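You operate a simulated robot arm through the tools that you are given. There is no shell and no other tool.

You run a simulated robot arm. Do the job below in one go: nothing can be reset, and whatever is moved stays where it is left.

Task
Put things in order on the top of the rollers. At the end: the beige tall prop from the top of the rollers is on the grey mug box; the green-topped sponge stands where the small brown block stood; the white small plaster mould (marked "Dobbrel") from the top of the rollers stands on top of the blue log book (marked "SHIFT LOG"); the small brown block stands on top of the glossy grey saucer; whatever was shut is shut again. Leave all else as you found it, and nothing knocked over.

It is judged by the outcome, as a careful person would: the job done as asked, and still so three seconds after it is handed in. It fails if anything else is knocked over, pushed out of place, dropped, spilled or broken.

Robot
A 6-joint arm with a two-finger parallel gripper, fixed in place. Base frame: the origin is at the foot of the arm, x ahead of it, y to its left, z up; the work surface is at about z = 0. Units: cm, degrees, N and s.
With the tool pointing down near the work surface it reaches from about 14 to 58 cm from the base axis. Its first joint turns from -66.0 to 66.0 degrees. Payload 2.1 kg.
Tool frame: the origin (TCP) lies between the finger pads and is the grasp point; the fingertips stand 3 cm ahead of it; z points along the fingers, y is the line along which they close. The gripper opens to 9.4 cm. The fingers are 2.8 cm wide and 1 cm thick; the gripper's body (5 by 9.6 cm) begins 5.5 cm behind the TCP.
Orientation is that of the tool frame in the base frame, as a unit quaternion [w, x, y, z]. With the fingers straight down and closing along the base's y, the tool's x points along the base's -x, its y along +y and its z along -z.

Tools
- The arm moves only by the tool apply_moves. Its argument "plan" is a list of rows, each a list of 7 numbers: the shift along the tool's x, y, z in cm, then the turn, a rotation vector about the tool's x, y, z in rad, then the gripper command, from -1 (fully open) to 1 (shut), values between in proportion. In form: [[tx, ty, tz, ax, ay, az, gripper], ...]. A call has 1 to 20 rows; each row shifts and turns the commanded pose from where the row before left it, along the tool's axes as they then stand. A row lasts 0.2 s, in which the tool goes at most 5 cm and 8.6 degrees; a call with a longer step from one row to the next is refused whole, and so is a gripper value outside its range. Where a pose cannot be reached the arm comes as near as it can. A force on the tool above 40 N (or 10 N above the force at the start of the call, whichever is more), or a blocked arm, ends the call early, and 0.2 s more pass. The fingers move at their own pace (about 7.2 cm/s each) and stop on an object; they squeeze with about 30 N. The grip force told is the motor's: it shows also when the fingers shut on nothing. Time passes only in rows, and 0.2 s behind the last, so rows that do not move let the fingers close. The reply holds the time, the measured pose of the TCP, the force on the tool along the base axes, the opening and the grip force, in the units named above and with some noise, with the torque about the TCP (base axes, N m) and any sound that the robot's microphone picked up.
- Cameras (640 x 400 px; columns grow to the right, rows downward): "scene" is fixed at [7.76, -37.9, 49.29]; the picture's right is [0.62, -0.78, 0.00], its down [-0.43, -0.34, -0.84] and it looks along [0.66, 0.52, -0.55] (base axes); focal length 214 px, centre (320, 200). "wrist" rides on the gripper at [7.6, 1.4, -10.2] in the tool frame; the picture's right is [-0.18, 0.98, 0.00], its down [-0.75, -0.14, -0.64] and it looks along [-0.63, -0.12, 0.77] (tool axes); focal length 243 px, centre (320, 200). There is no depth. A picture from a camera that has moved, and an enlarged one, comes with that camera's place and axes in the base frame and with its lens. The place of the scene camera against the robot may be out by one fixed shift of up to 1.8 cm in any direction.
- get_image(camera): a new picture of that camera. No time passes.
- close_up(camera, box): a new picture of the part [left, top, right, bottom] of that camera's present view, enlarged. No time passes.
- close_job(): hands the job in; it is judged then, once.

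Nothing tells you positions but the pictures and the camera data. Unless the task says otherwise, let go and move clear before handing in.

The tools are called after "Request:" as a command line: name --pt "numbers of a row" for each row, then --argument value for the rest, lists and objects as JSON in quotes. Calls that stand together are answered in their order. apply_moves: Moves the arm, as the interface text tells. Its arguments: {"type":"object","properties":{"plan":{"type":"array"}},"required":["plan"]} The other tools are called the same way: get_image (camera) takes a picture; close_up (camera, box) takes an enlarged picture of a part of a camera's view; close_job () hands the job in.

At the start:

```text
t: 0.0
eef_pos: [28.56, 1.94, 39.62]
tcp_rot: [0.0, 0.0, 1.0, 0.0]
wrist_force: [0.2, 0.8, 0.2]
ft_torque: [-0.02, 0.0, -0.03]
finger_gap: 9.41
grasp_force: 0.1
```

scene: 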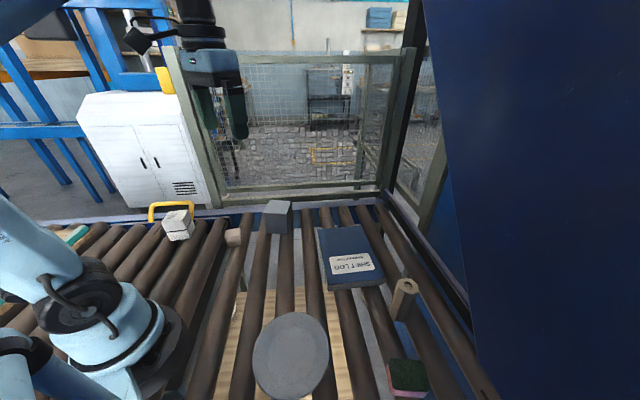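
wrist: 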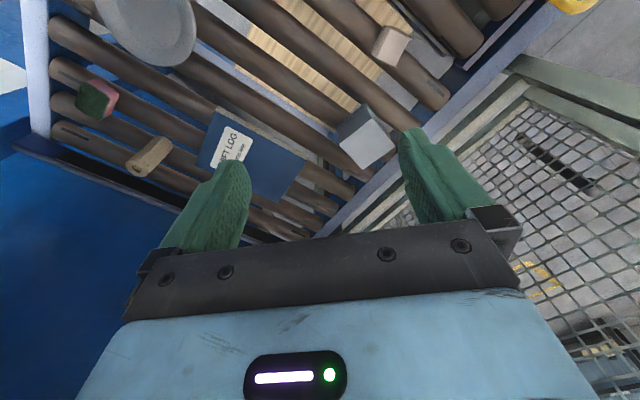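

I see a roller table with a saucer, a blue log book, a grey box, a small brown block, a white mould, a beige prop and a green-topped sponge. I'll look closer before planning anything.

Request:
close_up --camera "scene" --box '[140, 180, 300, 280]'

Request:
close_up --camera "scene" --box '[300, 210, 460, 310]'

Request:
close_up --camera "scene" --box '[230, 300, 450, 400]'

Request:
close_up --camera "scene" --box '[0, 180, 160, 280]'

Request:
close_up --camera "wrist" --box '[40, 0, 340, 200]'

Request:
close_up --camera "wrist" --box '[300, 0, 600, 200]'

```text
4.00 times, centred on (220, 230) of scene
camera zoom: at [7.76, -37.9, 49.29], right [0.62, -0.78, 0.0], down [-0.43, -0.34, -0.84], along [0.66, 0.52, -0.55], focal length 858 px, centre (720, 80)
```

zoom: 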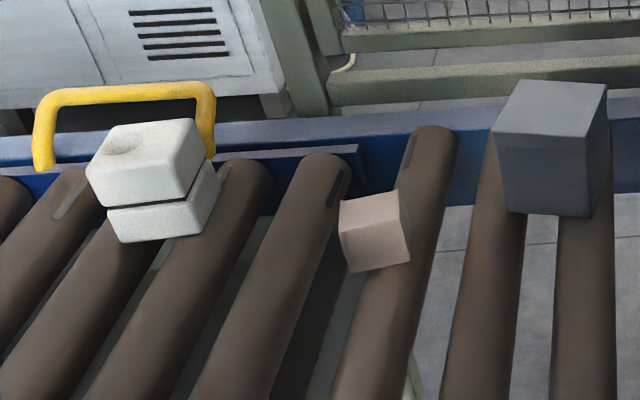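

```text
4.00 times, centred on (380, 260) of scene
camera zoom: at [7.76, -37.9, 49.29], right [0.62, -0.78, 0.0], down [-0.43, -0.34, -0.84], along [0.66, 0.52, -0.55], focal length 858 px, centre (80, -40)
```

zoom: 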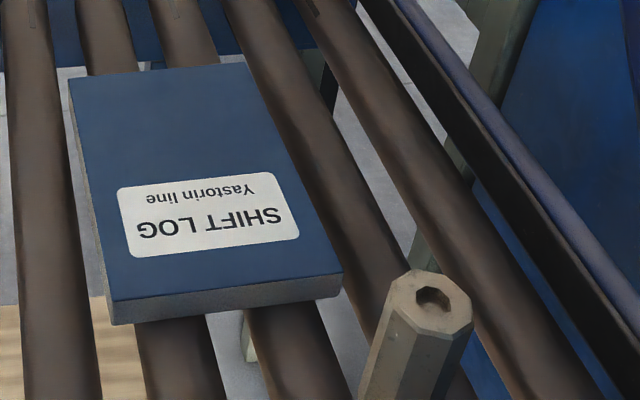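

```text
2.91 times, centred on (340, 350) of scene
camera zoom: at [7.76, -37.9, 49.29], right [0.62, -0.78, 0.0], down [-0.43, -0.34, -0.84], along [0.66, 0.52, -0.55], focal length 624 px, centre (262, -236)
```

zoom: 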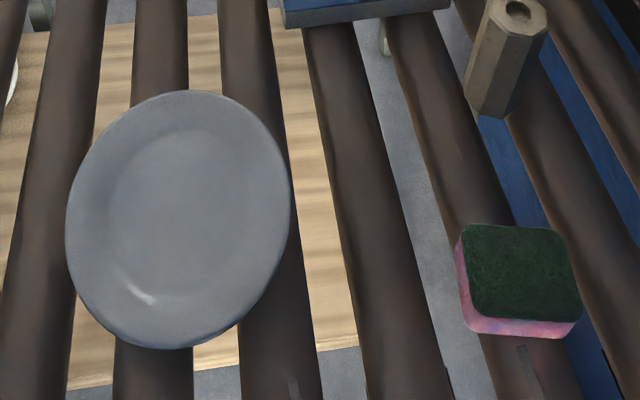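

```text
4.00 times, centred on (80, 230) of scene
camera zoom: at [7.76, -37.9, 49.29], right [0.62, -0.78, 0.0], down [-0.43, -0.34, -0.84], along [0.66, 0.52, -0.55], focal length 858 px, centre (1280, 80)
```

zoom: 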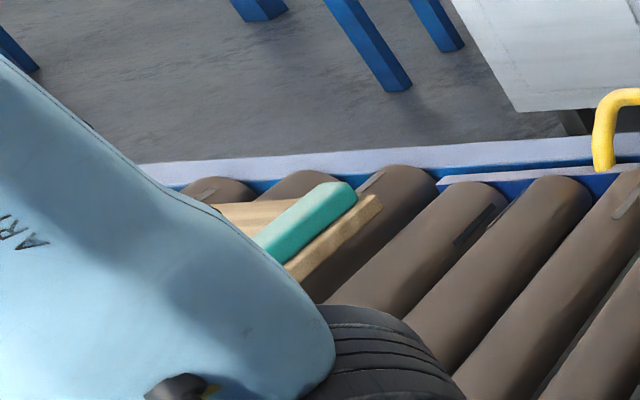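

```text
2.00 times, centred on (190, 100) of wrist
camera zoom: at [20.74, 3.32, 49.8], right [0.18, 0.98, 0.0], down [0.75, -0.14, 0.64], along [0.63, -0.12, -0.77], focal length 485 px, centre (580, 400)
```

zoom: 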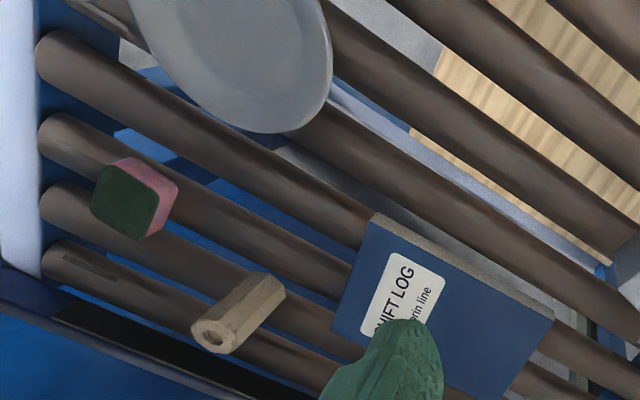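

```text
2.00 times, centred on (450, 100) of wrist
camera zoom: at [20.74, 3.32, 49.8], right [0.18, 0.98, 0.0], down [0.75, -0.14, 0.64], along [0.63, -0.12, -0.77], focal length 485 px, centre (60, 400)
```

zoom: 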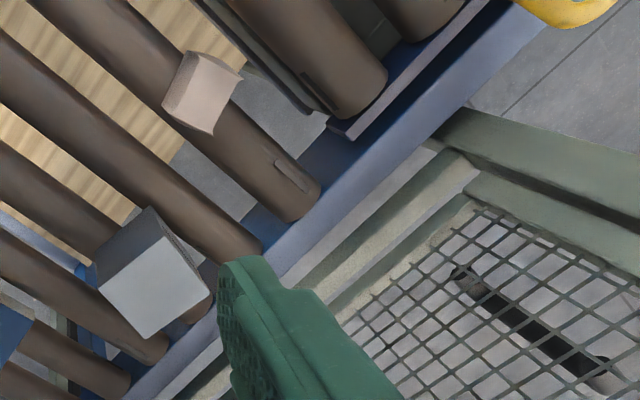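

The layout is clear enough to start. I'll move above the brown block and the box area and look again with the wrist camera to refine positions.

Request:
apply_moves --pt "-0.2 2.6 2.9 0 0 0 -1" --pt "-0.2 2.6 2.9 0 0 0 -1" --pt "-0.2 2.6 2.9 0 0 0 -1" --pt "-0.2 2.6 2.9 0 0 0 -1" --pt "-0.2 2.6 2.9 0 0 0 -1" --pt "0 0 0 0 0 0 -1" --pt "0 0 0 0 0 0 -1"

Request:
get_image --camera "wrist"

Request:
get_image --camera "scene"

```text
t: 1.6
eef_pos: [29.47, 15.02, 25.02]
tcp_rot: [0.0, 0.0, 1.0, 0.0]
wrist_force: [-0.6, 0.7, -0.5]
ft_torque: [0.03, 0.02, 0.0]
finger_gap: 9.39
grasp_force: 0.2
```

```text
taken
camera wrist: at [21.71, 16.39, 35.24], right [0.18, 0.98, 0.0], down [0.75, -0.14, 0.64], along [0.63, -0.12, -0.77], focal length 243 px, centre (320, 200)
```

wrist: 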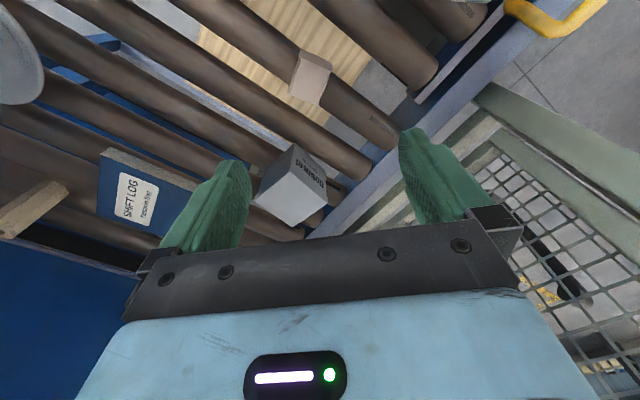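

```text
taken
```

scene: 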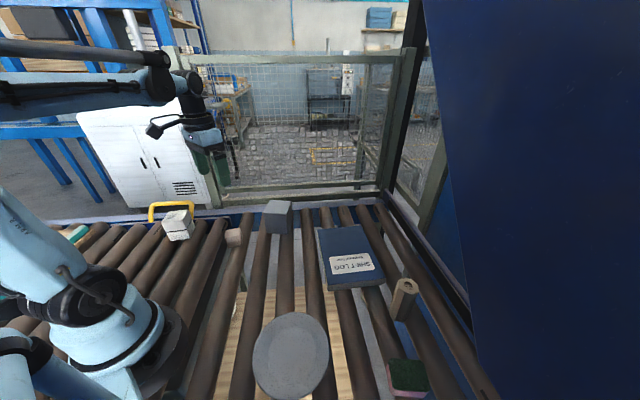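

Next I'll enlarge this wrist view to measure the block and box more precisely.

Request:
close_up --camera "wrist" --box '[240, 30, 400, 130]'

Request:
close_up --camera "wrist" --box '[220, 130, 380, 230]'

Request:
close_up --camera "wrist" --box '[0, 130, 240, 280]'

Request:
close_up --camera "scene" --box '[140, 100, 300, 200]'

```text
4.00 times, centred on (320, 80) of wrist
camera zoom: at [21.71, 16.39, 35.24], right [0.18, 0.98, 0.0], down [0.75, -0.14, 0.64], along [0.63, -0.12, -0.77], focal length 970 px, centre (320, 680)
```

zoom: 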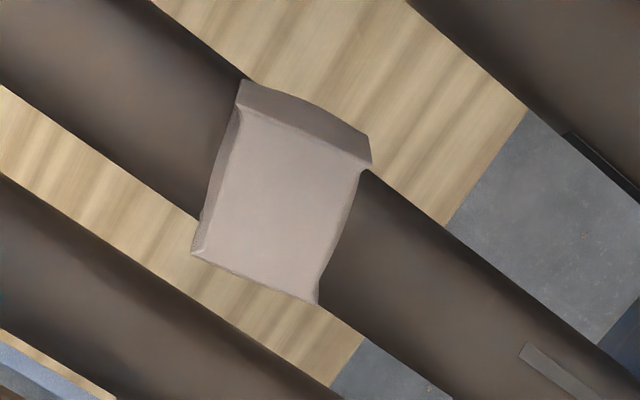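

```text
4.00 times, centred on (300, 180) of wrist
camera zoom: at [21.71, 16.39, 35.24], right [0.18, 0.98, 0.0], down [0.75, -0.14, 0.64], along [0.63, -0.12, -0.77], focal length 970 px, centre (400, 280)
```

zoom: 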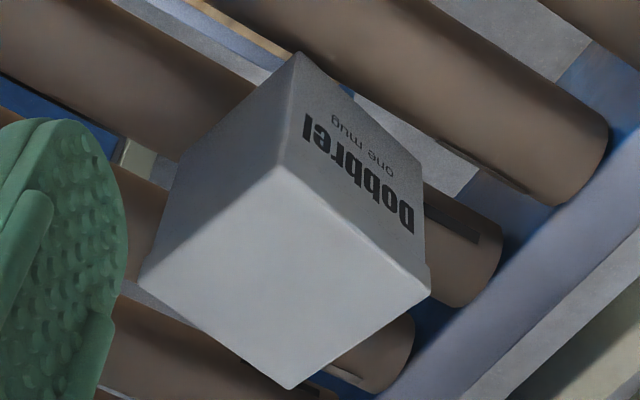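

```text
2.67 times, centred on (120, 205) of wrist
camera zoom: at [21.71, 16.39, 35.24], right [0.18, 0.98, 0.0], down [0.75, -0.14, 0.64], along [0.63, -0.12, -0.77], focal length 647 px, centre (853, 187)
```

zoom: 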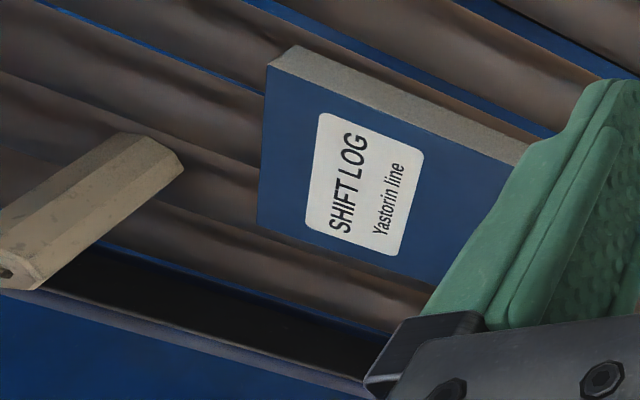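

```text
4.00 times, centred on (220, 150) of scene
camera zoom: at [7.76, -37.9, 49.29], right [0.62, -0.78, 0.0], down [-0.43, -0.34, -0.84], along [0.66, 0.52, -0.55], focal length 858 px, centre (720, 400)
```

zoom: 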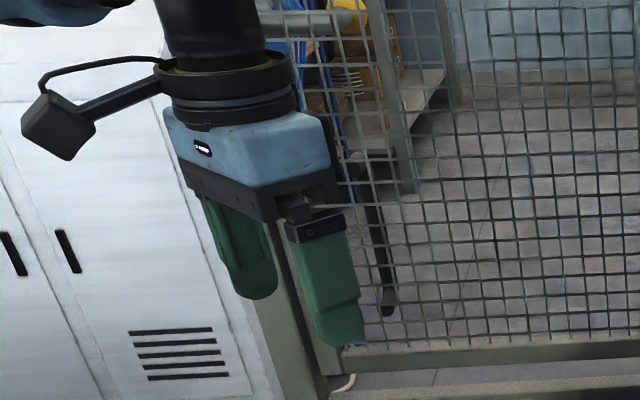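

Brown block: about (29.2, 13.7), 4 cm cube, yaw ~56°. Mug box top: about (43.8, 7.9) at z≈7.8. Next I'll look at the white mould.

Request:
apply_moves --pt "1.9 3.2 0.5 0 0 0 -1" --pt "1.9 3.2 0.5 0 0 0 -1" --pt "1.9 3.2 0.5 0 0 0 -1" --pt "1.9 3.2 0.5 0 0 0 -1" --pt "0 0 0 0 0 0 -1" --pt "0 0 0 0 0 0 -1"

Request:
get_image --camera "wrist"

```text
t: 3.0
eef_pos: [21.8, 27.89, 22.96]
tcp_rot: [0.001, 0.0, 1.0, 0.0]
wrist_force: [0.0, -0.5, -0.4]
ft_torque: [0.02, 0.0, -0.02]
finger_gap: 9.37
grasp_force: 0.0
```

```text
taken
camera wrist: at [14.17, 29.22, 33.28], right [0.18, 0.98, 0.0], down [0.75, -0.14, 0.64], along [0.63, -0.12, -0.77], focal length 243 px, centre (320, 200)
```

wrist: 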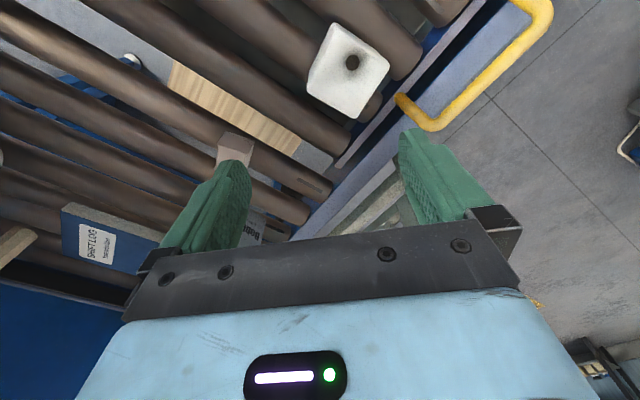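

Request:
close_up --camera "wrist" --box '[270, 10, 430, 110]'

Request:
close_up --camera "scene" --box '[150, 200, 214, 240]'

Request:
close_up --camera "scene" --box '[214, 195, 294, 245]'

```text
4.00 times, centred on (350, 60) of wrist
camera zoom: at [14.17, 29.22, 33.28], right [0.18, 0.98, 0.0], down [0.75, -0.14, 0.64], along [0.63, -0.12, -0.77], focal length 970 px, centre (200, 760)
```

zoom: 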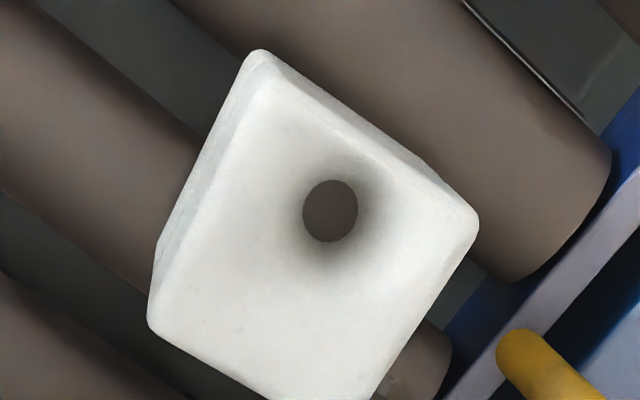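

```text
10.00 times, centred on (182, 220) of scene
camera zoom: at [7.76, -37.9, 49.29], right [0.62, -0.78, 0.0], down [-0.43, -0.34, -0.84], along [0.66, 0.52, -0.55], focal length 2145 px, centre (1700, 0)
```

zoom: 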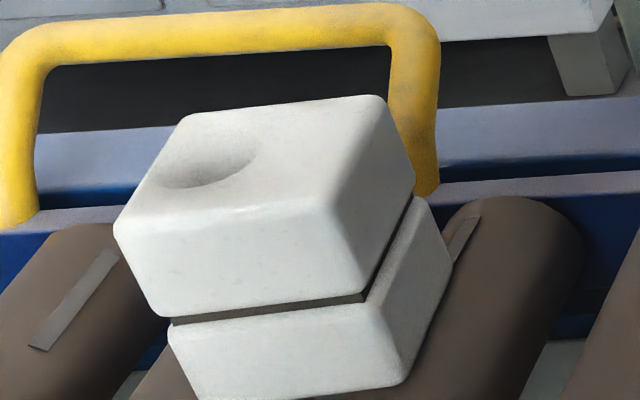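

```text
8.00 times, centred on (254, 220) of scene
camera zoom: at [7.76, -37.9, 49.29], right [0.62, -0.78, 0.0], down [-0.43, -0.34, -0.84], along [0.66, 0.52, -0.55], focal length 1716 px, centre (848, 40)
```

zoom: 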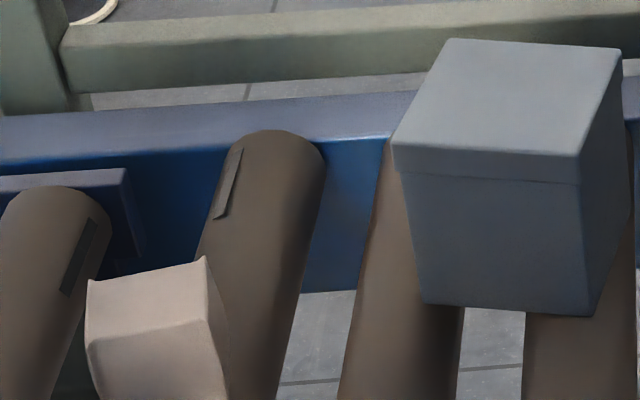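

The mould is about 6.2 cm square, ~7 cm tall, near (20.7, 30.7), yaw ~52°. Now I'll survey the right side: saucer, book, prop and sponge.

Request:
apply_moves --pt "-0.6 -4.2 -0.2 0 0 0 -1" --pt "-0.6 -4.2 -0.2 0 0 0 -1" --pt "-0.6 -4.2 -0.2 0 0 0 -1" --pt "-0.6 -4.2 -0.2 0 0 0 -1" --pt "-0.6 -4.2 -0.2 0 0 0 -1" --pt "-0.6 -4.2 -0.2 0 0 0 -1" --pt "-0.6 -4.2 -0.2 0 0 0 -1" --pt "-0.6 -4.2 -0.2 0 0 0 -1" --pt "-0.6 -4.2 -0.2 0 0 0 -1" --pt "-0.6 -4.2 -0.2 0 0 0 -1" --pt "-0.6 -4.2 -0.2 0 0 0 -1" --pt "-0.6 -4.2 -0.2 0 0 0 -1" --pt "0 0 0 0 0 0 -1" --pt "0 0 0 0 0 0 -1"

Request:
get_image --camera "wrist"

Request:
get_image --camera "scene"

```text
t: 6.0
eef_pos: [29.12, -22.62, 25.43]
tcp_rot: [0.0, 0.0, 1.0, 0.0]
wrist_force: [0.1, 0.5, 0.0]
ft_torque: [-0.01, 0.0, 0.0]
finger_gap: 9.41
grasp_force: 0.1
```

```text
taken
camera wrist: at [21.3, -21.27, 35.67], right [0.18, 0.98, 0.0], down [0.75, -0.14, 0.64], along [0.63, -0.12, -0.77], focal length 243 px, centre (320, 200)
```

wrist: 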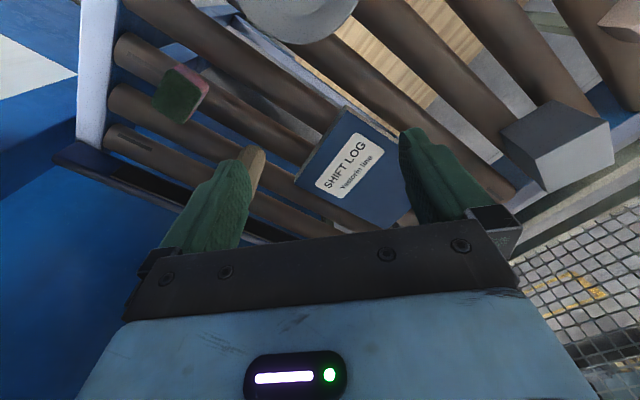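

```text
taken
```

scene: 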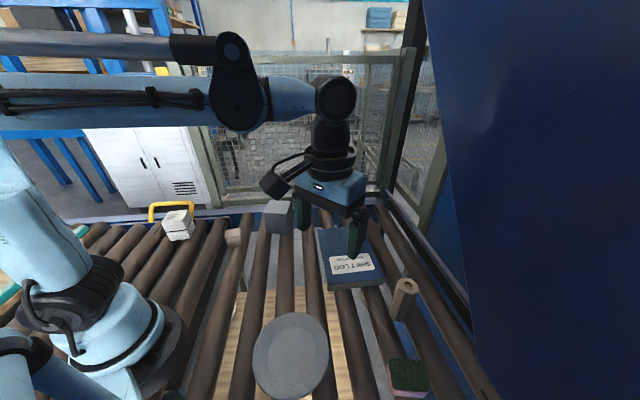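

Request:
close_up --camera "wrist" --box '[280, 90, 440, 240]'

Request:
close_up --camera "wrist" --box '[110, 40, 270, 140]'

Request:
close_up --camera "wrist" --box '[490, 90, 640, 200]'

Request:
close_up --camera "wrist" --box '[210, 0, 370, 100]'

```text
2.67 times, centred on (360, 165) of wrist
camera zoom: at [21.3, -21.27, 35.67], right [0.18, 0.98, 0.0], down [0.75, -0.14, 0.64], along [0.63, -0.12, -0.77], focal length 647 px, centre (213, 293)
```

zoom: 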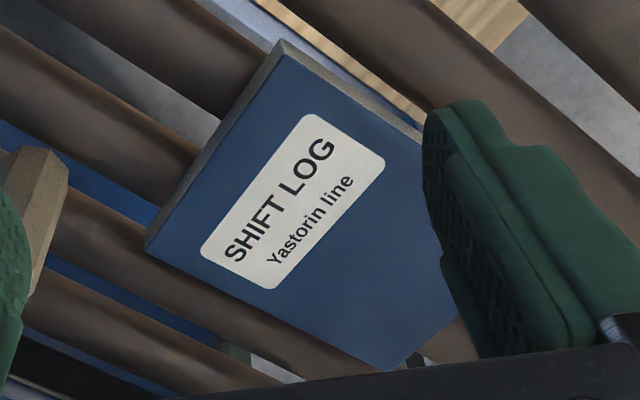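

```text
4.00 times, centred on (190, 90) of wrist
camera zoom: at [21.3, -21.27, 35.67], right [0.18, 0.98, 0.0], down [0.75, -0.14, 0.64], along [0.63, -0.12, -0.77], focal length 970 px, centre (840, 640)
```

zoom: 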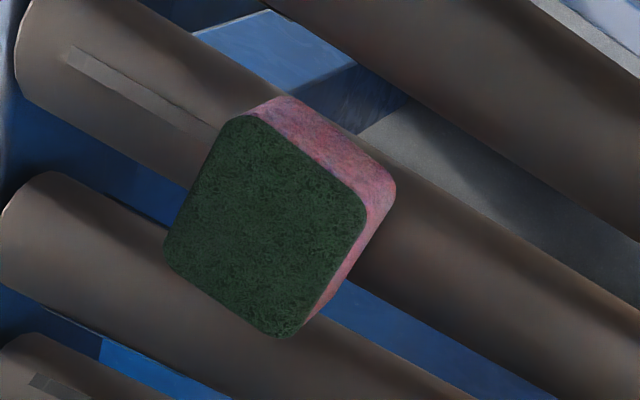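

```text
3.64 times, centred on (565, 145) of wrist
camera zoom: at [21.3, -21.27, 35.67], right [0.18, 0.98, 0.0], down [0.75, -0.14, 0.64], along [0.63, -0.12, -0.77], focal length 882 px, centre (-571, 400)
```

zoom: 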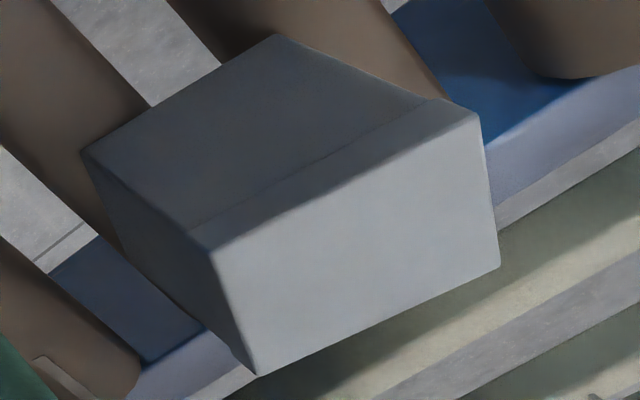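

```text
4.00 times, centred on (290, 50) of wrist
camera zoom: at [21.3, -21.27, 35.67], right [0.18, 0.98, 0.0], down [0.75, -0.14, 0.64], along [0.63, -0.12, -0.77], focal length 970 px, centre (440, 800)
```

zoom: 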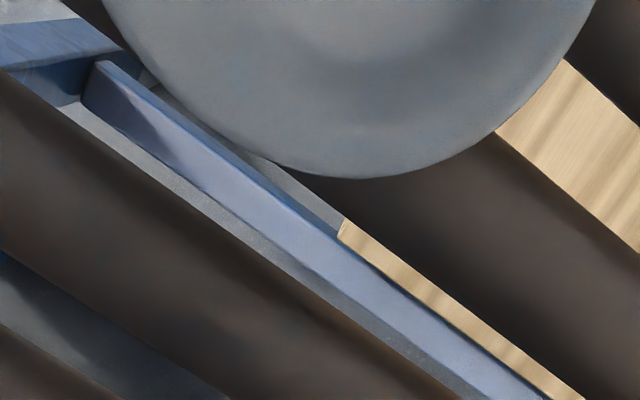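

The book is centred near (46, -17.4), top z≈2.2, yaw ~47°. The sponge is near (28, -41.7) with its long axis at ~125°. Next I'll view the prop and sponge from closer.

Request:
apply_moves --pt "-1.2 -3.0 0 0 0 0 -1" --pt "-1.2 -3.0 0 0 0 0 -1" --pt "-1.2 -3.0 0 0 0 0 -1" --pt "-1.2 -3.0 0 0 0 0 -1" --pt "0 0 0 0 0 0 -1" --pt "0 0 0 0 0 0 -1"

Request:
get_image --camera "wrist"

Request:
close_up --camera "wrist" --box '[240, 90, 400, 190]'

Request:
close_up --camera "wrist" --box '[160, 0, 320, 100]'

```text
t: 7.4
eef_pos: [33.93, -34.75, 25.45]
tcp_rot: [0.0, 0.0, 1.0, 0.0]
wrist_force: [0.7, -0.1, 0.0]
ft_torque: [-0.05, 0.01, 0.04]
finger_gap: 9.39
grasp_force: 0.1
```

```text
taken
camera wrist: at [26.18, -33.31, 35.63], right [0.18, 0.98, 0.0], down [0.75, -0.14, 0.64], along [0.63, -0.12, -0.77], focal length 243 px, centre (320, 200)
```

wrist: 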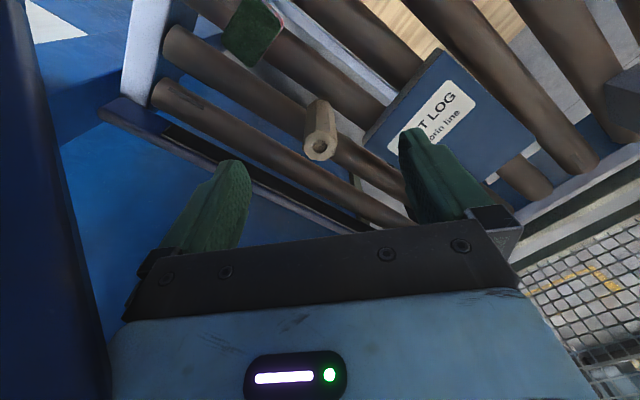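

```text
4.00 times, centred on (320, 140) of wrist
camera zoom: at [26.18, -33.31, 35.63], right [0.18, 0.98, 0.0], down [0.75, -0.14, 0.64], along [0.63, -0.12, -0.77], focal length 970 px, centre (320, 440)
```

zoom: 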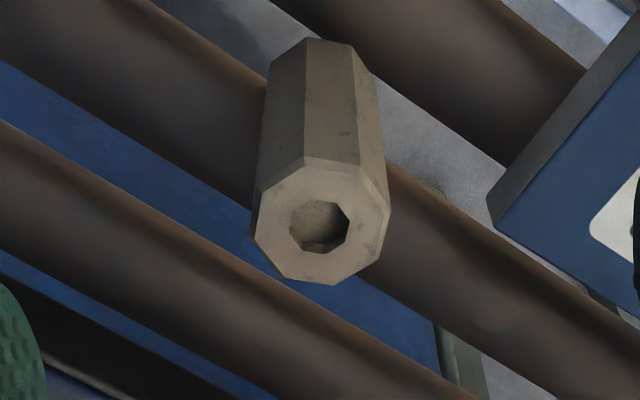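

```text
4.00 times, centred on (240, 50) of wrist
camera zoom: at [26.18, -33.31, 35.63], right [0.18, 0.98, 0.0], down [0.75, -0.14, 0.64], along [0.63, -0.12, -0.77], focal length 970 px, centre (640, 800)
```

zoom: 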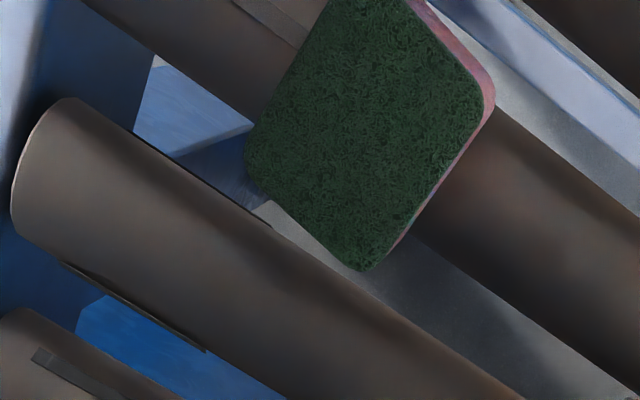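

The prop is an upright octagonal piece about 3.8 cm across and 10 cm tall, near (39.2, -35.8). The last thing to survey is the saucer.

Request:
apply_moves --pt "3.4 2.9 0 0 0 0 -1" --pt "3.4 2.9 0 0 0 0 -1" --pt "3.4 2.9 0 0 0 0 -1" --pt "3.4 2.9 0 0 0 0 -1" --pt "3.4 2.9 0 0 0 0 -1" --pt "0 0 0 0 0 0 -1" --pt "0 0 0 0 0 0 -1"

Request:
get_image --camera "wrist"

Request:
get_image --camera "scene"

```text
t: 9.0
eef_pos: [16.89, -20.19, 25.54]
tcp_rot: [0.0, 0.0, 1.0, 0.0]
wrist_force: [0.0, -0.4, -0.8]
ft_torque: [0.01, 0.0, -0.01]
finger_gap: 9.39
grasp_force: 0.0
```

```text
taken
camera wrist: at [9.15, -18.78, 35.69], right [0.18, 0.98, 0.0], down [0.75, -0.14, 0.64], along [0.63, -0.12, -0.77], focal length 243 px, centre (320, 200)
```

wrist: 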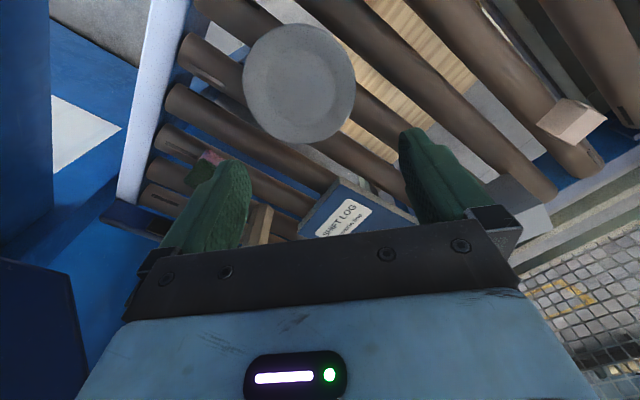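

```text
taken
```

scene: 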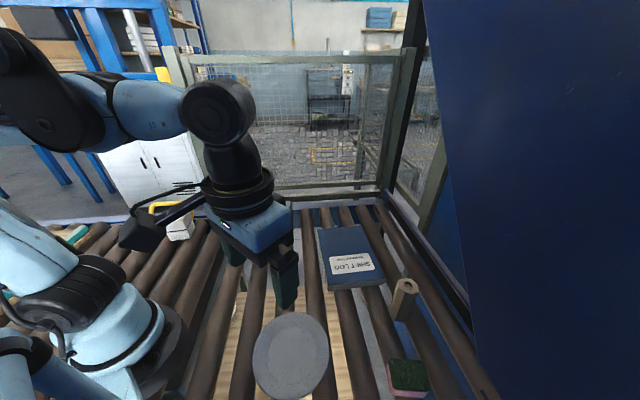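

Request:
close_up --camera "wrist" --box '[219, 13, 379, 153]'

Request:
close_up --camera "scene" --box '[235, 300, 345, 400]'

Request:
close_up --camera "wrist" --box '[500, 70, 640, 160]'

```text
2.86 times, centred on (299, 83) of wrist
camera zoom: at [9.15, -18.78, 35.69], right [0.18, 0.98, 0.0], down [0.75, -0.14, 0.64], along [0.63, -0.12, -0.77], focal length 693 px, centre (380, 534)
```

zoom: 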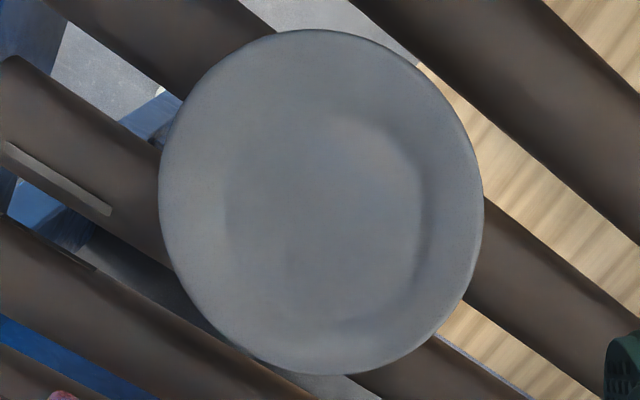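

```text
4.00 times, centred on (290, 350) of scene
camera zoom: at [7.76, -37.89, 49.29], right [0.62, -0.78, 0.0], down [-0.43, -0.34, -0.84], along [0.66, 0.52, -0.55], focal length 858 px, centre (440, -400)
```

zoom: 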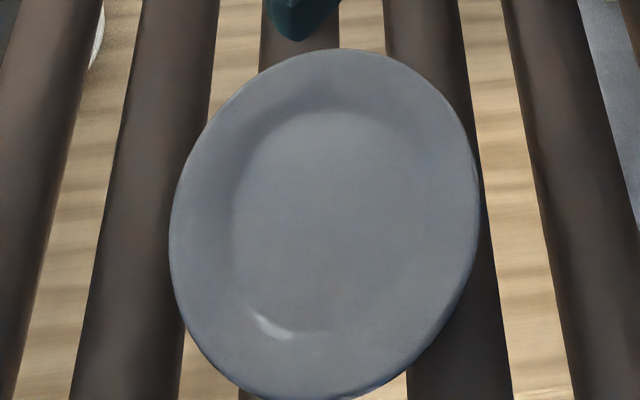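

```text
4.44 times, centred on (570, 115) of wrist
camera zoom: at [9.15, -18.78, 35.69], right [0.18, 0.98, 0.0], down [0.75, -0.14, 0.64], along [0.63, -0.12, -0.77], focal length 1078 px, centre (-791, 578)
```

zoom: 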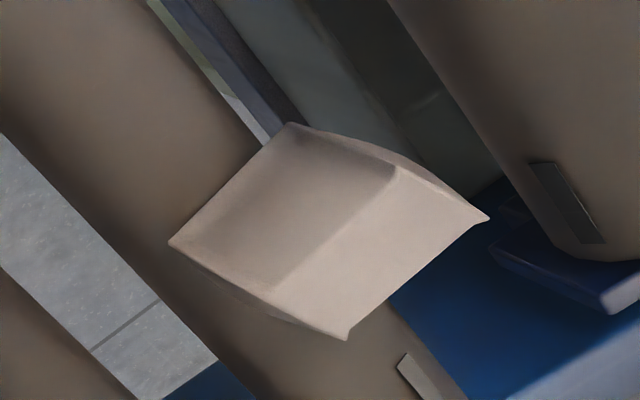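

The saucer is centred near (18.3, -23.3), about 15 cm across. The brown block is a 4.1 cm cube at (29.1, 13.7), yaw 56.5°. I'll go above the block with the fingers turned to match it and check before grasping.

Request:
apply_moves --pt "-1.356 3.762 0 0 0 0 -1" --pt "-1.356 3.762 0 0 0 0 -1" --pt "-1.356 3.762 0 0 0 0 -1" --pt "-1.356 3.762 0 0 0 0 -1" --pt "-1.356 3.762 0 0 0 0 -1" --pt "-1.356 3.762 0 0 0 0 -1" --pt "-1.356 3.762 0 0 0 0 -1" --pt "-1.356 3.762 0 0 0 0 -1" --pt "-1.356 3.762 0 0 0 0 -1" --pt "0 0 3.3 0 0 0.1463 -1" --pt "0 0 3.3 0 0 0.1463 -1" --pt "0 0 3.3 0 0 0.1463 -1" --pt "0 0 3.3 0 0 0.1463 -1" --pt "0 0 0 0 0 0 -1" --pt "0 0 0 0 0 0 -1"

Request:
get_image --camera "wrist"

Request:
get_image --camera "scene"

```text
t: 12.2
eef_pos: [29.21, 13.68, 12.31]
tcp_rot: [0.0, 0.29, 0.957, 0.001]
wrist_force: [-0.2, -0.4, -0.1]
ft_torque: [-0.01, 0.03, -0.02]
finger_gap: 9.43
grasp_force: 0.0
```

```text
taken
camera wrist: at [23.47, 19.04, 22.57], right [0.7, 0.72, 0.0], down [0.55, -0.53, 0.64], along [0.46, -0.45, -0.77], focal length 243 px, centre (320, 200)
```

wrist: 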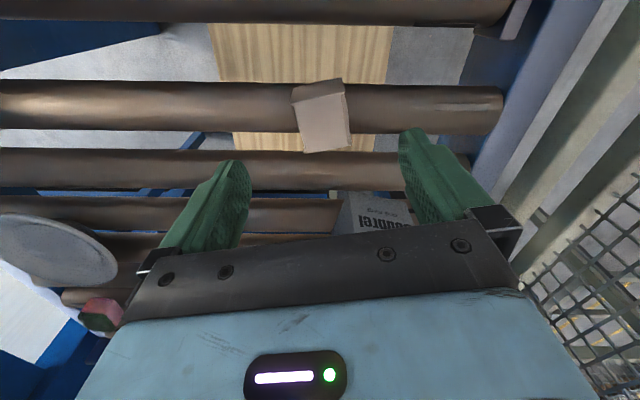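

```text
taken
```

scene: 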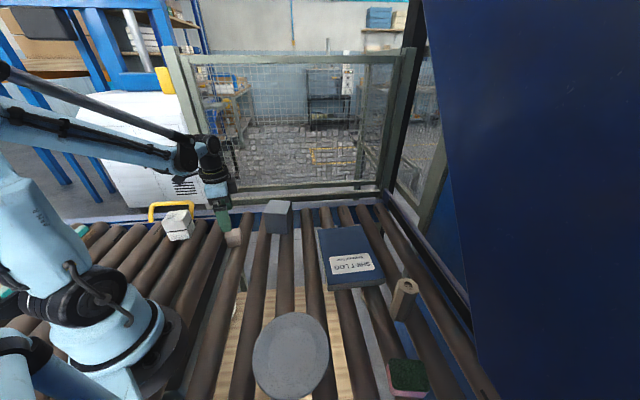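

Request:
close_up --camera "wrist" --box '[240, 60, 400, 160]'

```text
4.00 times, centred on (320, 110) of wrist
camera zoom: at [23.47, 19.04, 22.57], right [0.7, 0.72, 0.0], down [0.55, -0.53, 0.64], along [0.46, -0.45, -0.77], focal length 970 px, centre (320, 560)
```

zoom: 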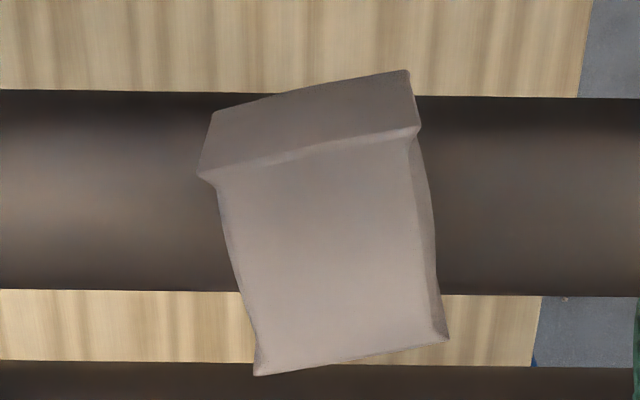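

The block sits as computed, centre (29.2, 13.65), and the gripper is aligned. I'll descend and grip it.

Request:
apply_moves --pt "0 0 2.9 0 0 0 -1" --pt "0 0 2.9 0 0 0 -1" --pt "0 0 1.8 0 0 0 -1" --pt "0 0 0.8 0 0 0 -1" --pt "0 0 0 0 0 0 -1"

Request:
get_image --camera "wrist"

```text
t: 13.4
eef_pos: [29.08, 13.7, 3.87]
tcp_rot: [0.0, 0.289, 0.957, 0.001]
wrist_force: [-0.6, -0.3, 0.5]
ft_torque: [0.0, 0.03, 0.02]
finger_gap: 9.39
grasp_force: 0.1
```

```text
taken
camera wrist: at [23.46, 19.06, 14.11], right [0.7, 0.72, 0.0], down [0.55, -0.53, 0.64], along [0.46, -0.45, -0.77], focal length 243 px, centre (320, 200)
```

wrist: 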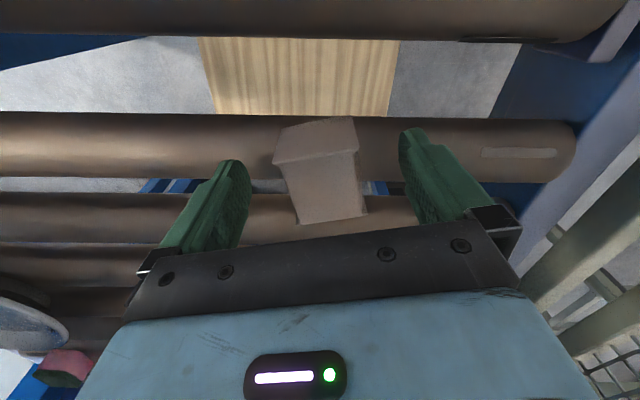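

Request:
apply_moves --pt "0 0 0 0 0 0 1" --pt "0 0 0 0 0 0 1" --pt "0 0 0 0 0 0 1" --pt "0 0 0 0 0 0 1"

Request:
get_image --camera "wrist"

```text
t: 14.4
eef_pos: [29.27, 13.7, 3.9]
tcp_rot: [0.0, 0.288, 0.958, 0.0]
wrist_force: [-0.1, -0.3, 0.7]
ft_torque: [0.01, -0.01, 0.02]
finger_gap: 4.81
grasp_force: 29.9
```

```text
taken
camera wrist: at [23.46, 19.06, 14.13], right [0.7, 0.72, 0.0], down [0.55, -0.53, 0.64], along [0.46, -0.45, -0.77], focal length 243 px, centre (320, 200)
```

wrist: 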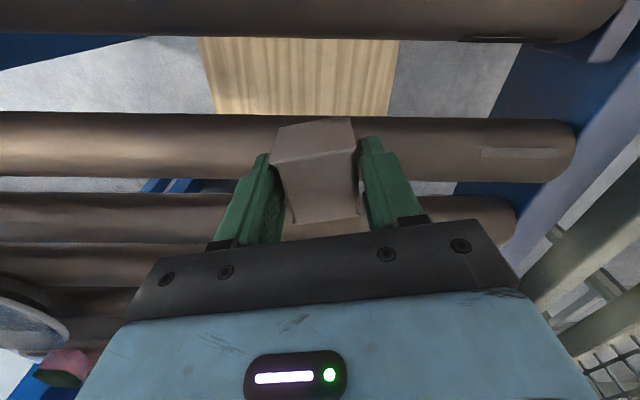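

Request:
apply_moves --pt "0 0 -0.5 0 0 0 1" --pt "0 0 -1.5 0 0 0 1" --pt "0 0 -3 0 0 0 1" --pt "0 0 -4 0 0 0 1" --pt "0 0 -3 0 0 0 1" --pt "0 0 0 0 0 0 1"

Request:
get_image --camera "wrist"

Request:
get_image --camera "scene"

```text
t: 15.8
eef_pos: [28.95, 13.76, 15.87]
tcp_rot: [0.0, 0.288, 0.957, 0.001]
wrist_force: [-0.1, -0.4, -1.6]
ft_torque: [-0.03, -0.01, -0.03]
finger_gap: 4.8
grasp_force: 30.2
```

```text
taken
camera wrist: at [23.31, 19.07, 26.07], right [0.7, 0.72, 0.0], down [0.55, -0.53, 0.64], along [0.46, -0.45, -0.77], focal length 243 px, centre (320, 200)
```

wrist: 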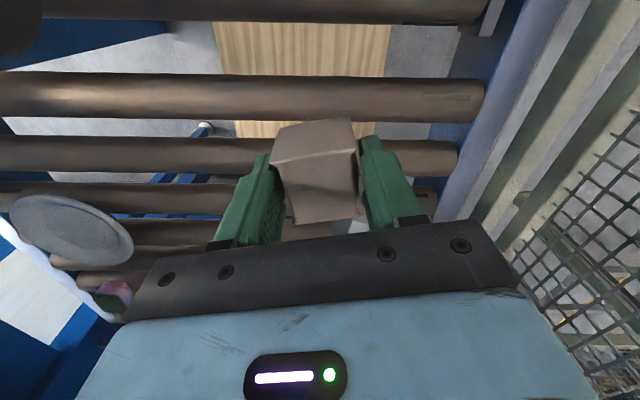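

```text
taken
```

scene: 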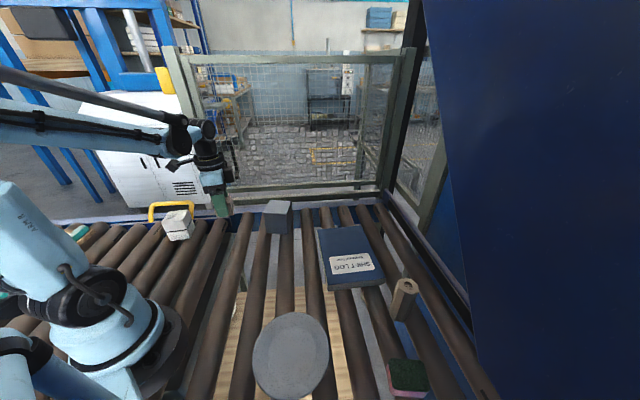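

The block is held firmly. Now I'll carry it above the saucer.

Request:
apply_moves --pt "-1.136 -3.688 0 0 0 0 1" --pt "-1.136 -3.688 0 0 0 0 1" --pt "-1.136 -3.688 0 0 0 0 1" --pt "-1.136 -3.688 0 0 0 0 1" --pt "-1.136 -3.688 0 0 0 0 1" --pt "-1.136 -3.688 0 0 0 0 1" --pt "-1.136 -3.688 0 0 0 0 1" --pt "-1.136 -3.688 0 0 0 0 1" --pt "-1.136 -3.688 0 0 0 0 1" --pt "-1.136 -3.688 0 0 0 0 1" --pt "0 0 0 0 0 0 1" --pt "0 0 0 0 0 0 1"

Request:
get_image --camera "wrist"

Request:
get_image --camera "scene"

```text
t: 18.4
eef_pos: [18.27, -23.41, 15.86]
tcp_rot: [0.0, 0.287, 0.958, 0.001]
wrist_force: [-0.2, 0.3, -1.4]
ft_torque: [0.0, -0.01, -0.02]
finger_gap: 4.77
grasp_force: 30.3
```

```text
taken
camera wrist: at [12.53, -18.06, 26.1], right [0.7, 0.72, 0.0], down [0.55, -0.53, 0.64], along [0.46, -0.45, -0.77], focal length 243 px, centre (320, 200)
```

wrist: 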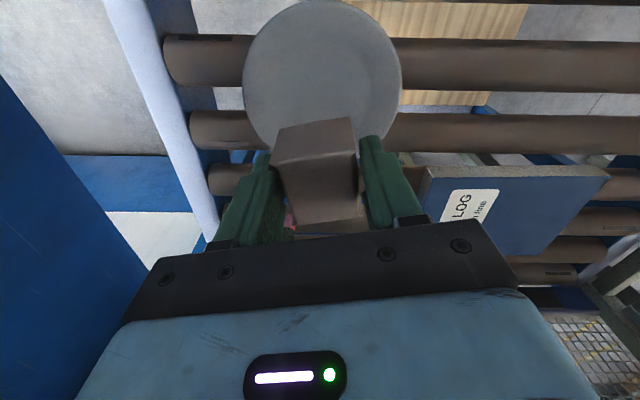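

```text
taken
```

scene: 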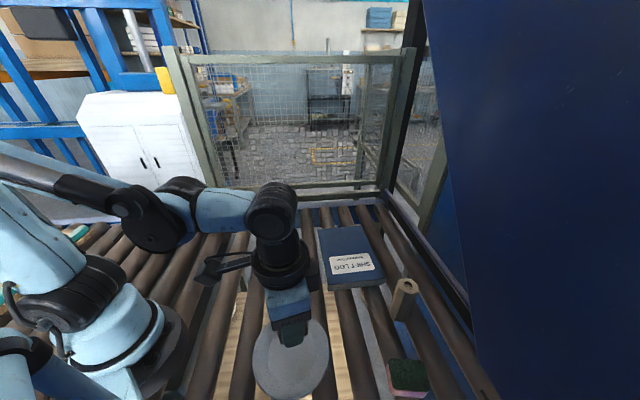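

The saucer centre is directly below the block. I'll lower it, then finish in small steps watching the force.

Request:
apply_moves --pt "0 0 3.5 0 0 0 1" --pt "0 0 3.5 0 0 0 1" --pt "0 0 2.0 0 0 0 1" --pt "0 0 0.8 0 0 0 1" --pt "0 0 0 0 0 0 1"

Request:
get_image --camera "wrist"

Request:
close_up --camera "scene" --box '[235, 300, 345, 400]'

```text
t: 19.6
eef_pos: [18.29, -23.42, 6.13]
tcp_rot: [0.0, 0.289, 0.957, 0.0]
wrist_force: [-0.1, 0.8, 18.4]
ft_torque: [0.05, 0.05, 0.01]
finger_gap: 4.8
grasp_force: 29.4
```

```text
taken
camera wrist: at [12.57, -17.97, 16.29], right [0.7, 0.72, 0.0], down [0.55, -0.53, 0.64], along [0.46, -0.45, -0.77], focal length 243 px, centre (320, 200)
```

wrist: 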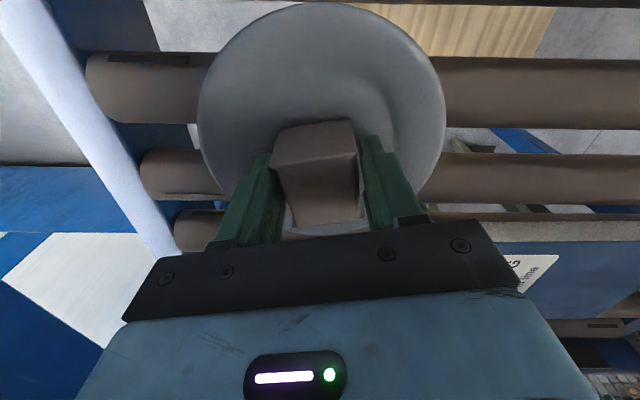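

```text
4.00 times, centred on (290, 350) of scene
camera zoom: at [7.75, -37.89, 49.3], right [0.62, -0.78, 0.0], down [-0.43, -0.34, -0.84], along [0.66, 0.52, -0.55], focal length 858 px, centre (440, -400)
```

zoom: 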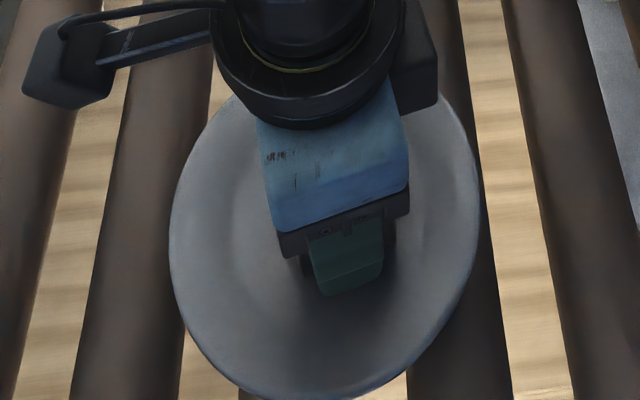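

Contact already shows 18 N, so the block is resting on the saucer. I'll ease up slightly until the push is small.

Request:
apply_moves --pt "0 0 -0.1 0 0 0 1"

Request:
close_up --camera "wrist" --box '[220, 100, 420, 230]'

```text
t: 20.0
eef_pos: [18.18, -23.31, 6.13]
tcp_rot: [0.0, 0.289, 0.957, 0.001]
wrist_force: [0.1, -0.4, -1.7]
ft_torque: [0.01, 0.0, -0.05]
finger_gap: 4.8
grasp_force: 29.9
```

```text
3.08 times, centred on (320, 165) of wrist
camera zoom: at [12.57, -17.97, 16.36], right [0.7, 0.72, 0.0], down [0.55, -0.53, 0.64], along [0.46, -0.45, -0.77], focal length 746 px, centre (320, 308)
```

zoom: 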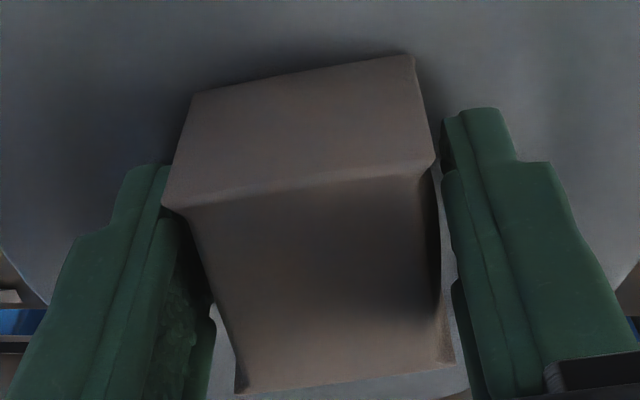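

Request:
apply_moves --pt "0 0 0.06 0 0 0 1" --pt "0 0 0 0 0 0 1"

```text
t: 20.6
eef_pos: [18.23, -23.41, 6.08]
tcp_rot: [0.001, 0.288, 0.958, 0.0]
wrist_force: [0.2, 0.6, -0.5]
ft_torque: [-0.01, 0.01, -0.01]
finger_gap: 4.82
grasp_force: 29.7
```

The block is just resting now. I'll release it with a partial opening and check.

Request:
apply_moves --pt "0 0 0 0 0 0 -0.1" --pt "0 0 0 0 0 0 -0.25" --pt "0 0 0 0 0 0 -0.3" --pt "0 0 0 0 0 0 -0.3"

Request:
get_image --camera "wrist"

```text
t: 21.6
eef_pos: [18.32, -23.36, 6.11]
tcp_rot: [0.0, 0.288, 0.958, -0.001]
wrist_force: [0.6, 0.5, -0.3]
ft_torque: [-0.01, -0.03, -0.03]
finger_gap: 6.13
grasp_force: 0.1
```

```text
taken
camera wrist: at [12.59, -17.98, 16.3], right [0.7, 0.72, 0.0], down [0.55, -0.53, 0.64], along [0.46, -0.45, -0.77], focal length 243 px, centre (320, 200)
```

wrist: 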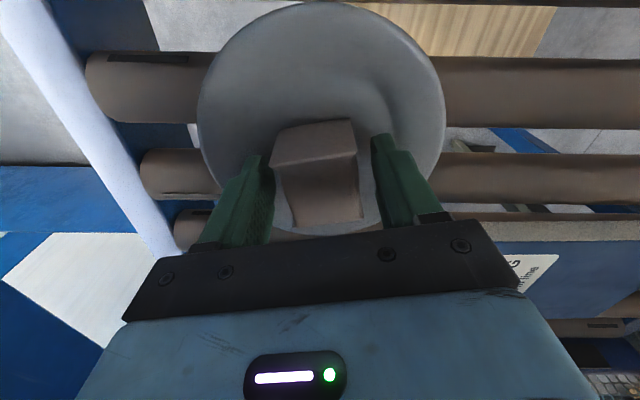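

Request:
apply_moves --pt "0 0 -1 0 0 0 -0.3" --pt "0 0 -3 0 0 0 -0.3" --pt "0 0 -4 0 0 0 -0.3" --pt "0 0 -4 0 0 0 -0.6" --pt "0 0 0 0 0 0 -1" --pt "0 0 0 0 0 0 -1"

Request:
get_image --camera "wrist"

Request:
get_image --camera "scene"

```text
t: 23.0
eef_pos: [18.35, -23.39, 18.15]
tcp_rot: [0.0, 0.288, 0.958, 0.0]
wrist_force: [0.1, 0.3, 0.0]
ft_torque: [0.03, 0.02, 0.0]
finger_gap: 9.4
grasp_force: 0.0
```

```text
taken
camera wrist: at [12.63, -18.03, 28.34], right [0.7, 0.72, 0.0], down [0.55, -0.53, 0.64], along [0.46, -0.45, -0.77], focal length 243 px, centre (320, 200)
```

wrist: 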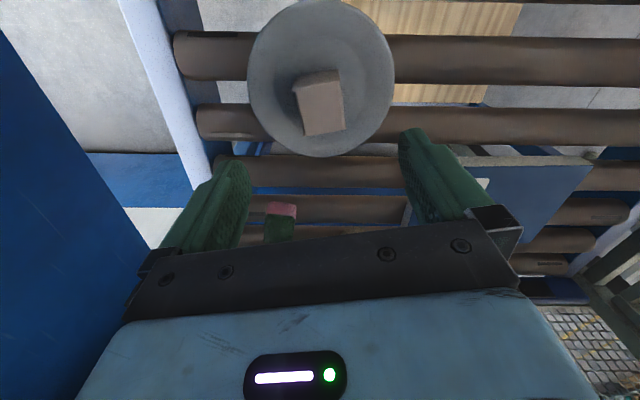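

```text
taken
```

scene: 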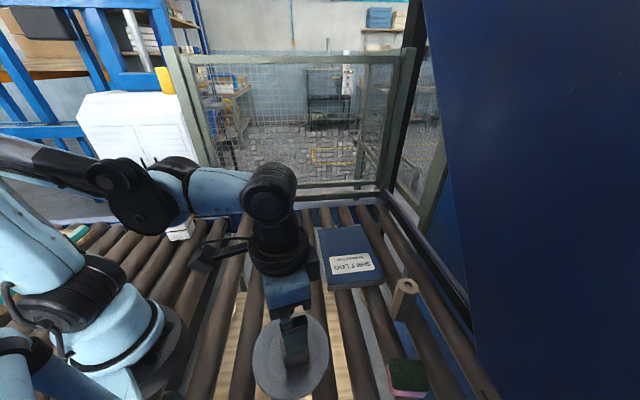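

The block stands on the saucer. Next is the sponge: I'll move above it and turn the fingers to its short axis.

Request:
apply_moves --pt "-3.586 -1.964 0.8 0 0 0 -1" --pt "-3.586 -1.964 0.8 0 0 0 -1" --pt "-3.586 -1.964 0.8 0 0 0 -1" --pt "-3.586 -1.964 0.8 0 0 0 -1" --pt "-3.586 -1.964 0.8 0 0 0 -1" --pt "0 0 0 0 0 0.1245 -1" --pt "0 0 0 0 0 0.1245 -1" --pt "0 0 0 0 0 0.1245 -1" --pt "0 0 0 0 0 0 -1" --pt "0 0 0 0 0 0 -1"

Request:
get_image --camera "wrist"

Request:
close_up --camera "wrist" --box '[240, 60, 400, 160]'

Request:
get_image --camera "scene"

```text
t: 25.2
eef_pos: [27.72, -41.37, 14.17]
tcp_rot: [0.0, 0.462, 0.887, 0.001]
wrist_force: [0.4, 0.4, 0.1]
ft_torque: [0.01, 0.02, 0.0]
finger_gap: 9.42
grasp_force: 0.0
```

```text
taken
camera wrist: at [24.47, -34.43, 24.34], right [0.91, 0.41, 0.0], down [0.32, -0.7, 0.64], along [0.27, -0.58, -0.77], focal length 243 px, centre (320, 200)
```

wrist: 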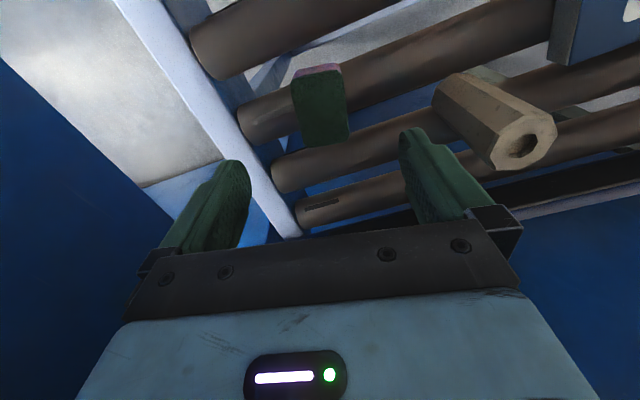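

```text
4.00 times, centred on (320, 110) of wrist
camera zoom: at [24.47, -34.43, 24.34], right [0.91, 0.41, 0.0], down [0.32, -0.7, 0.64], along [0.27, -0.58, -0.77], focal length 970 px, centre (320, 560)
```

zoom: 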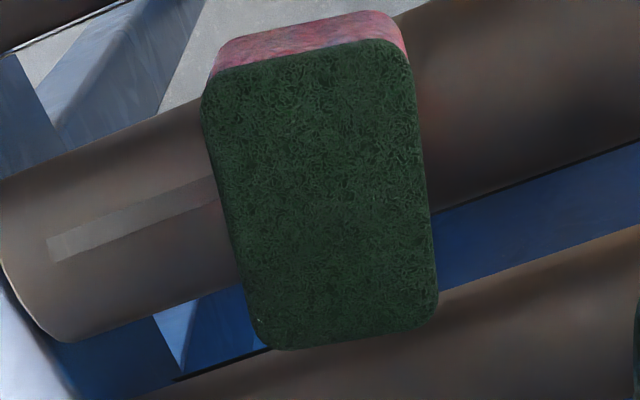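

```text
taken
```

scene: 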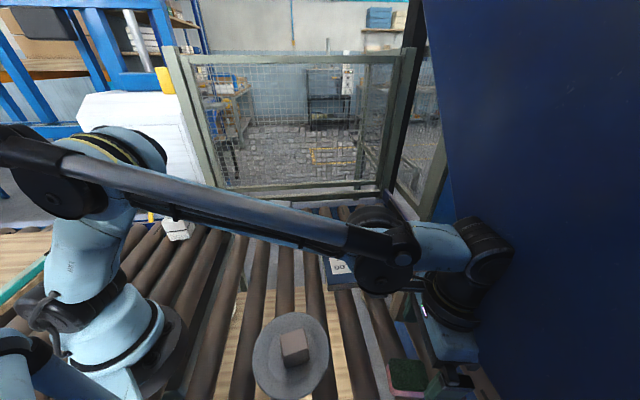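

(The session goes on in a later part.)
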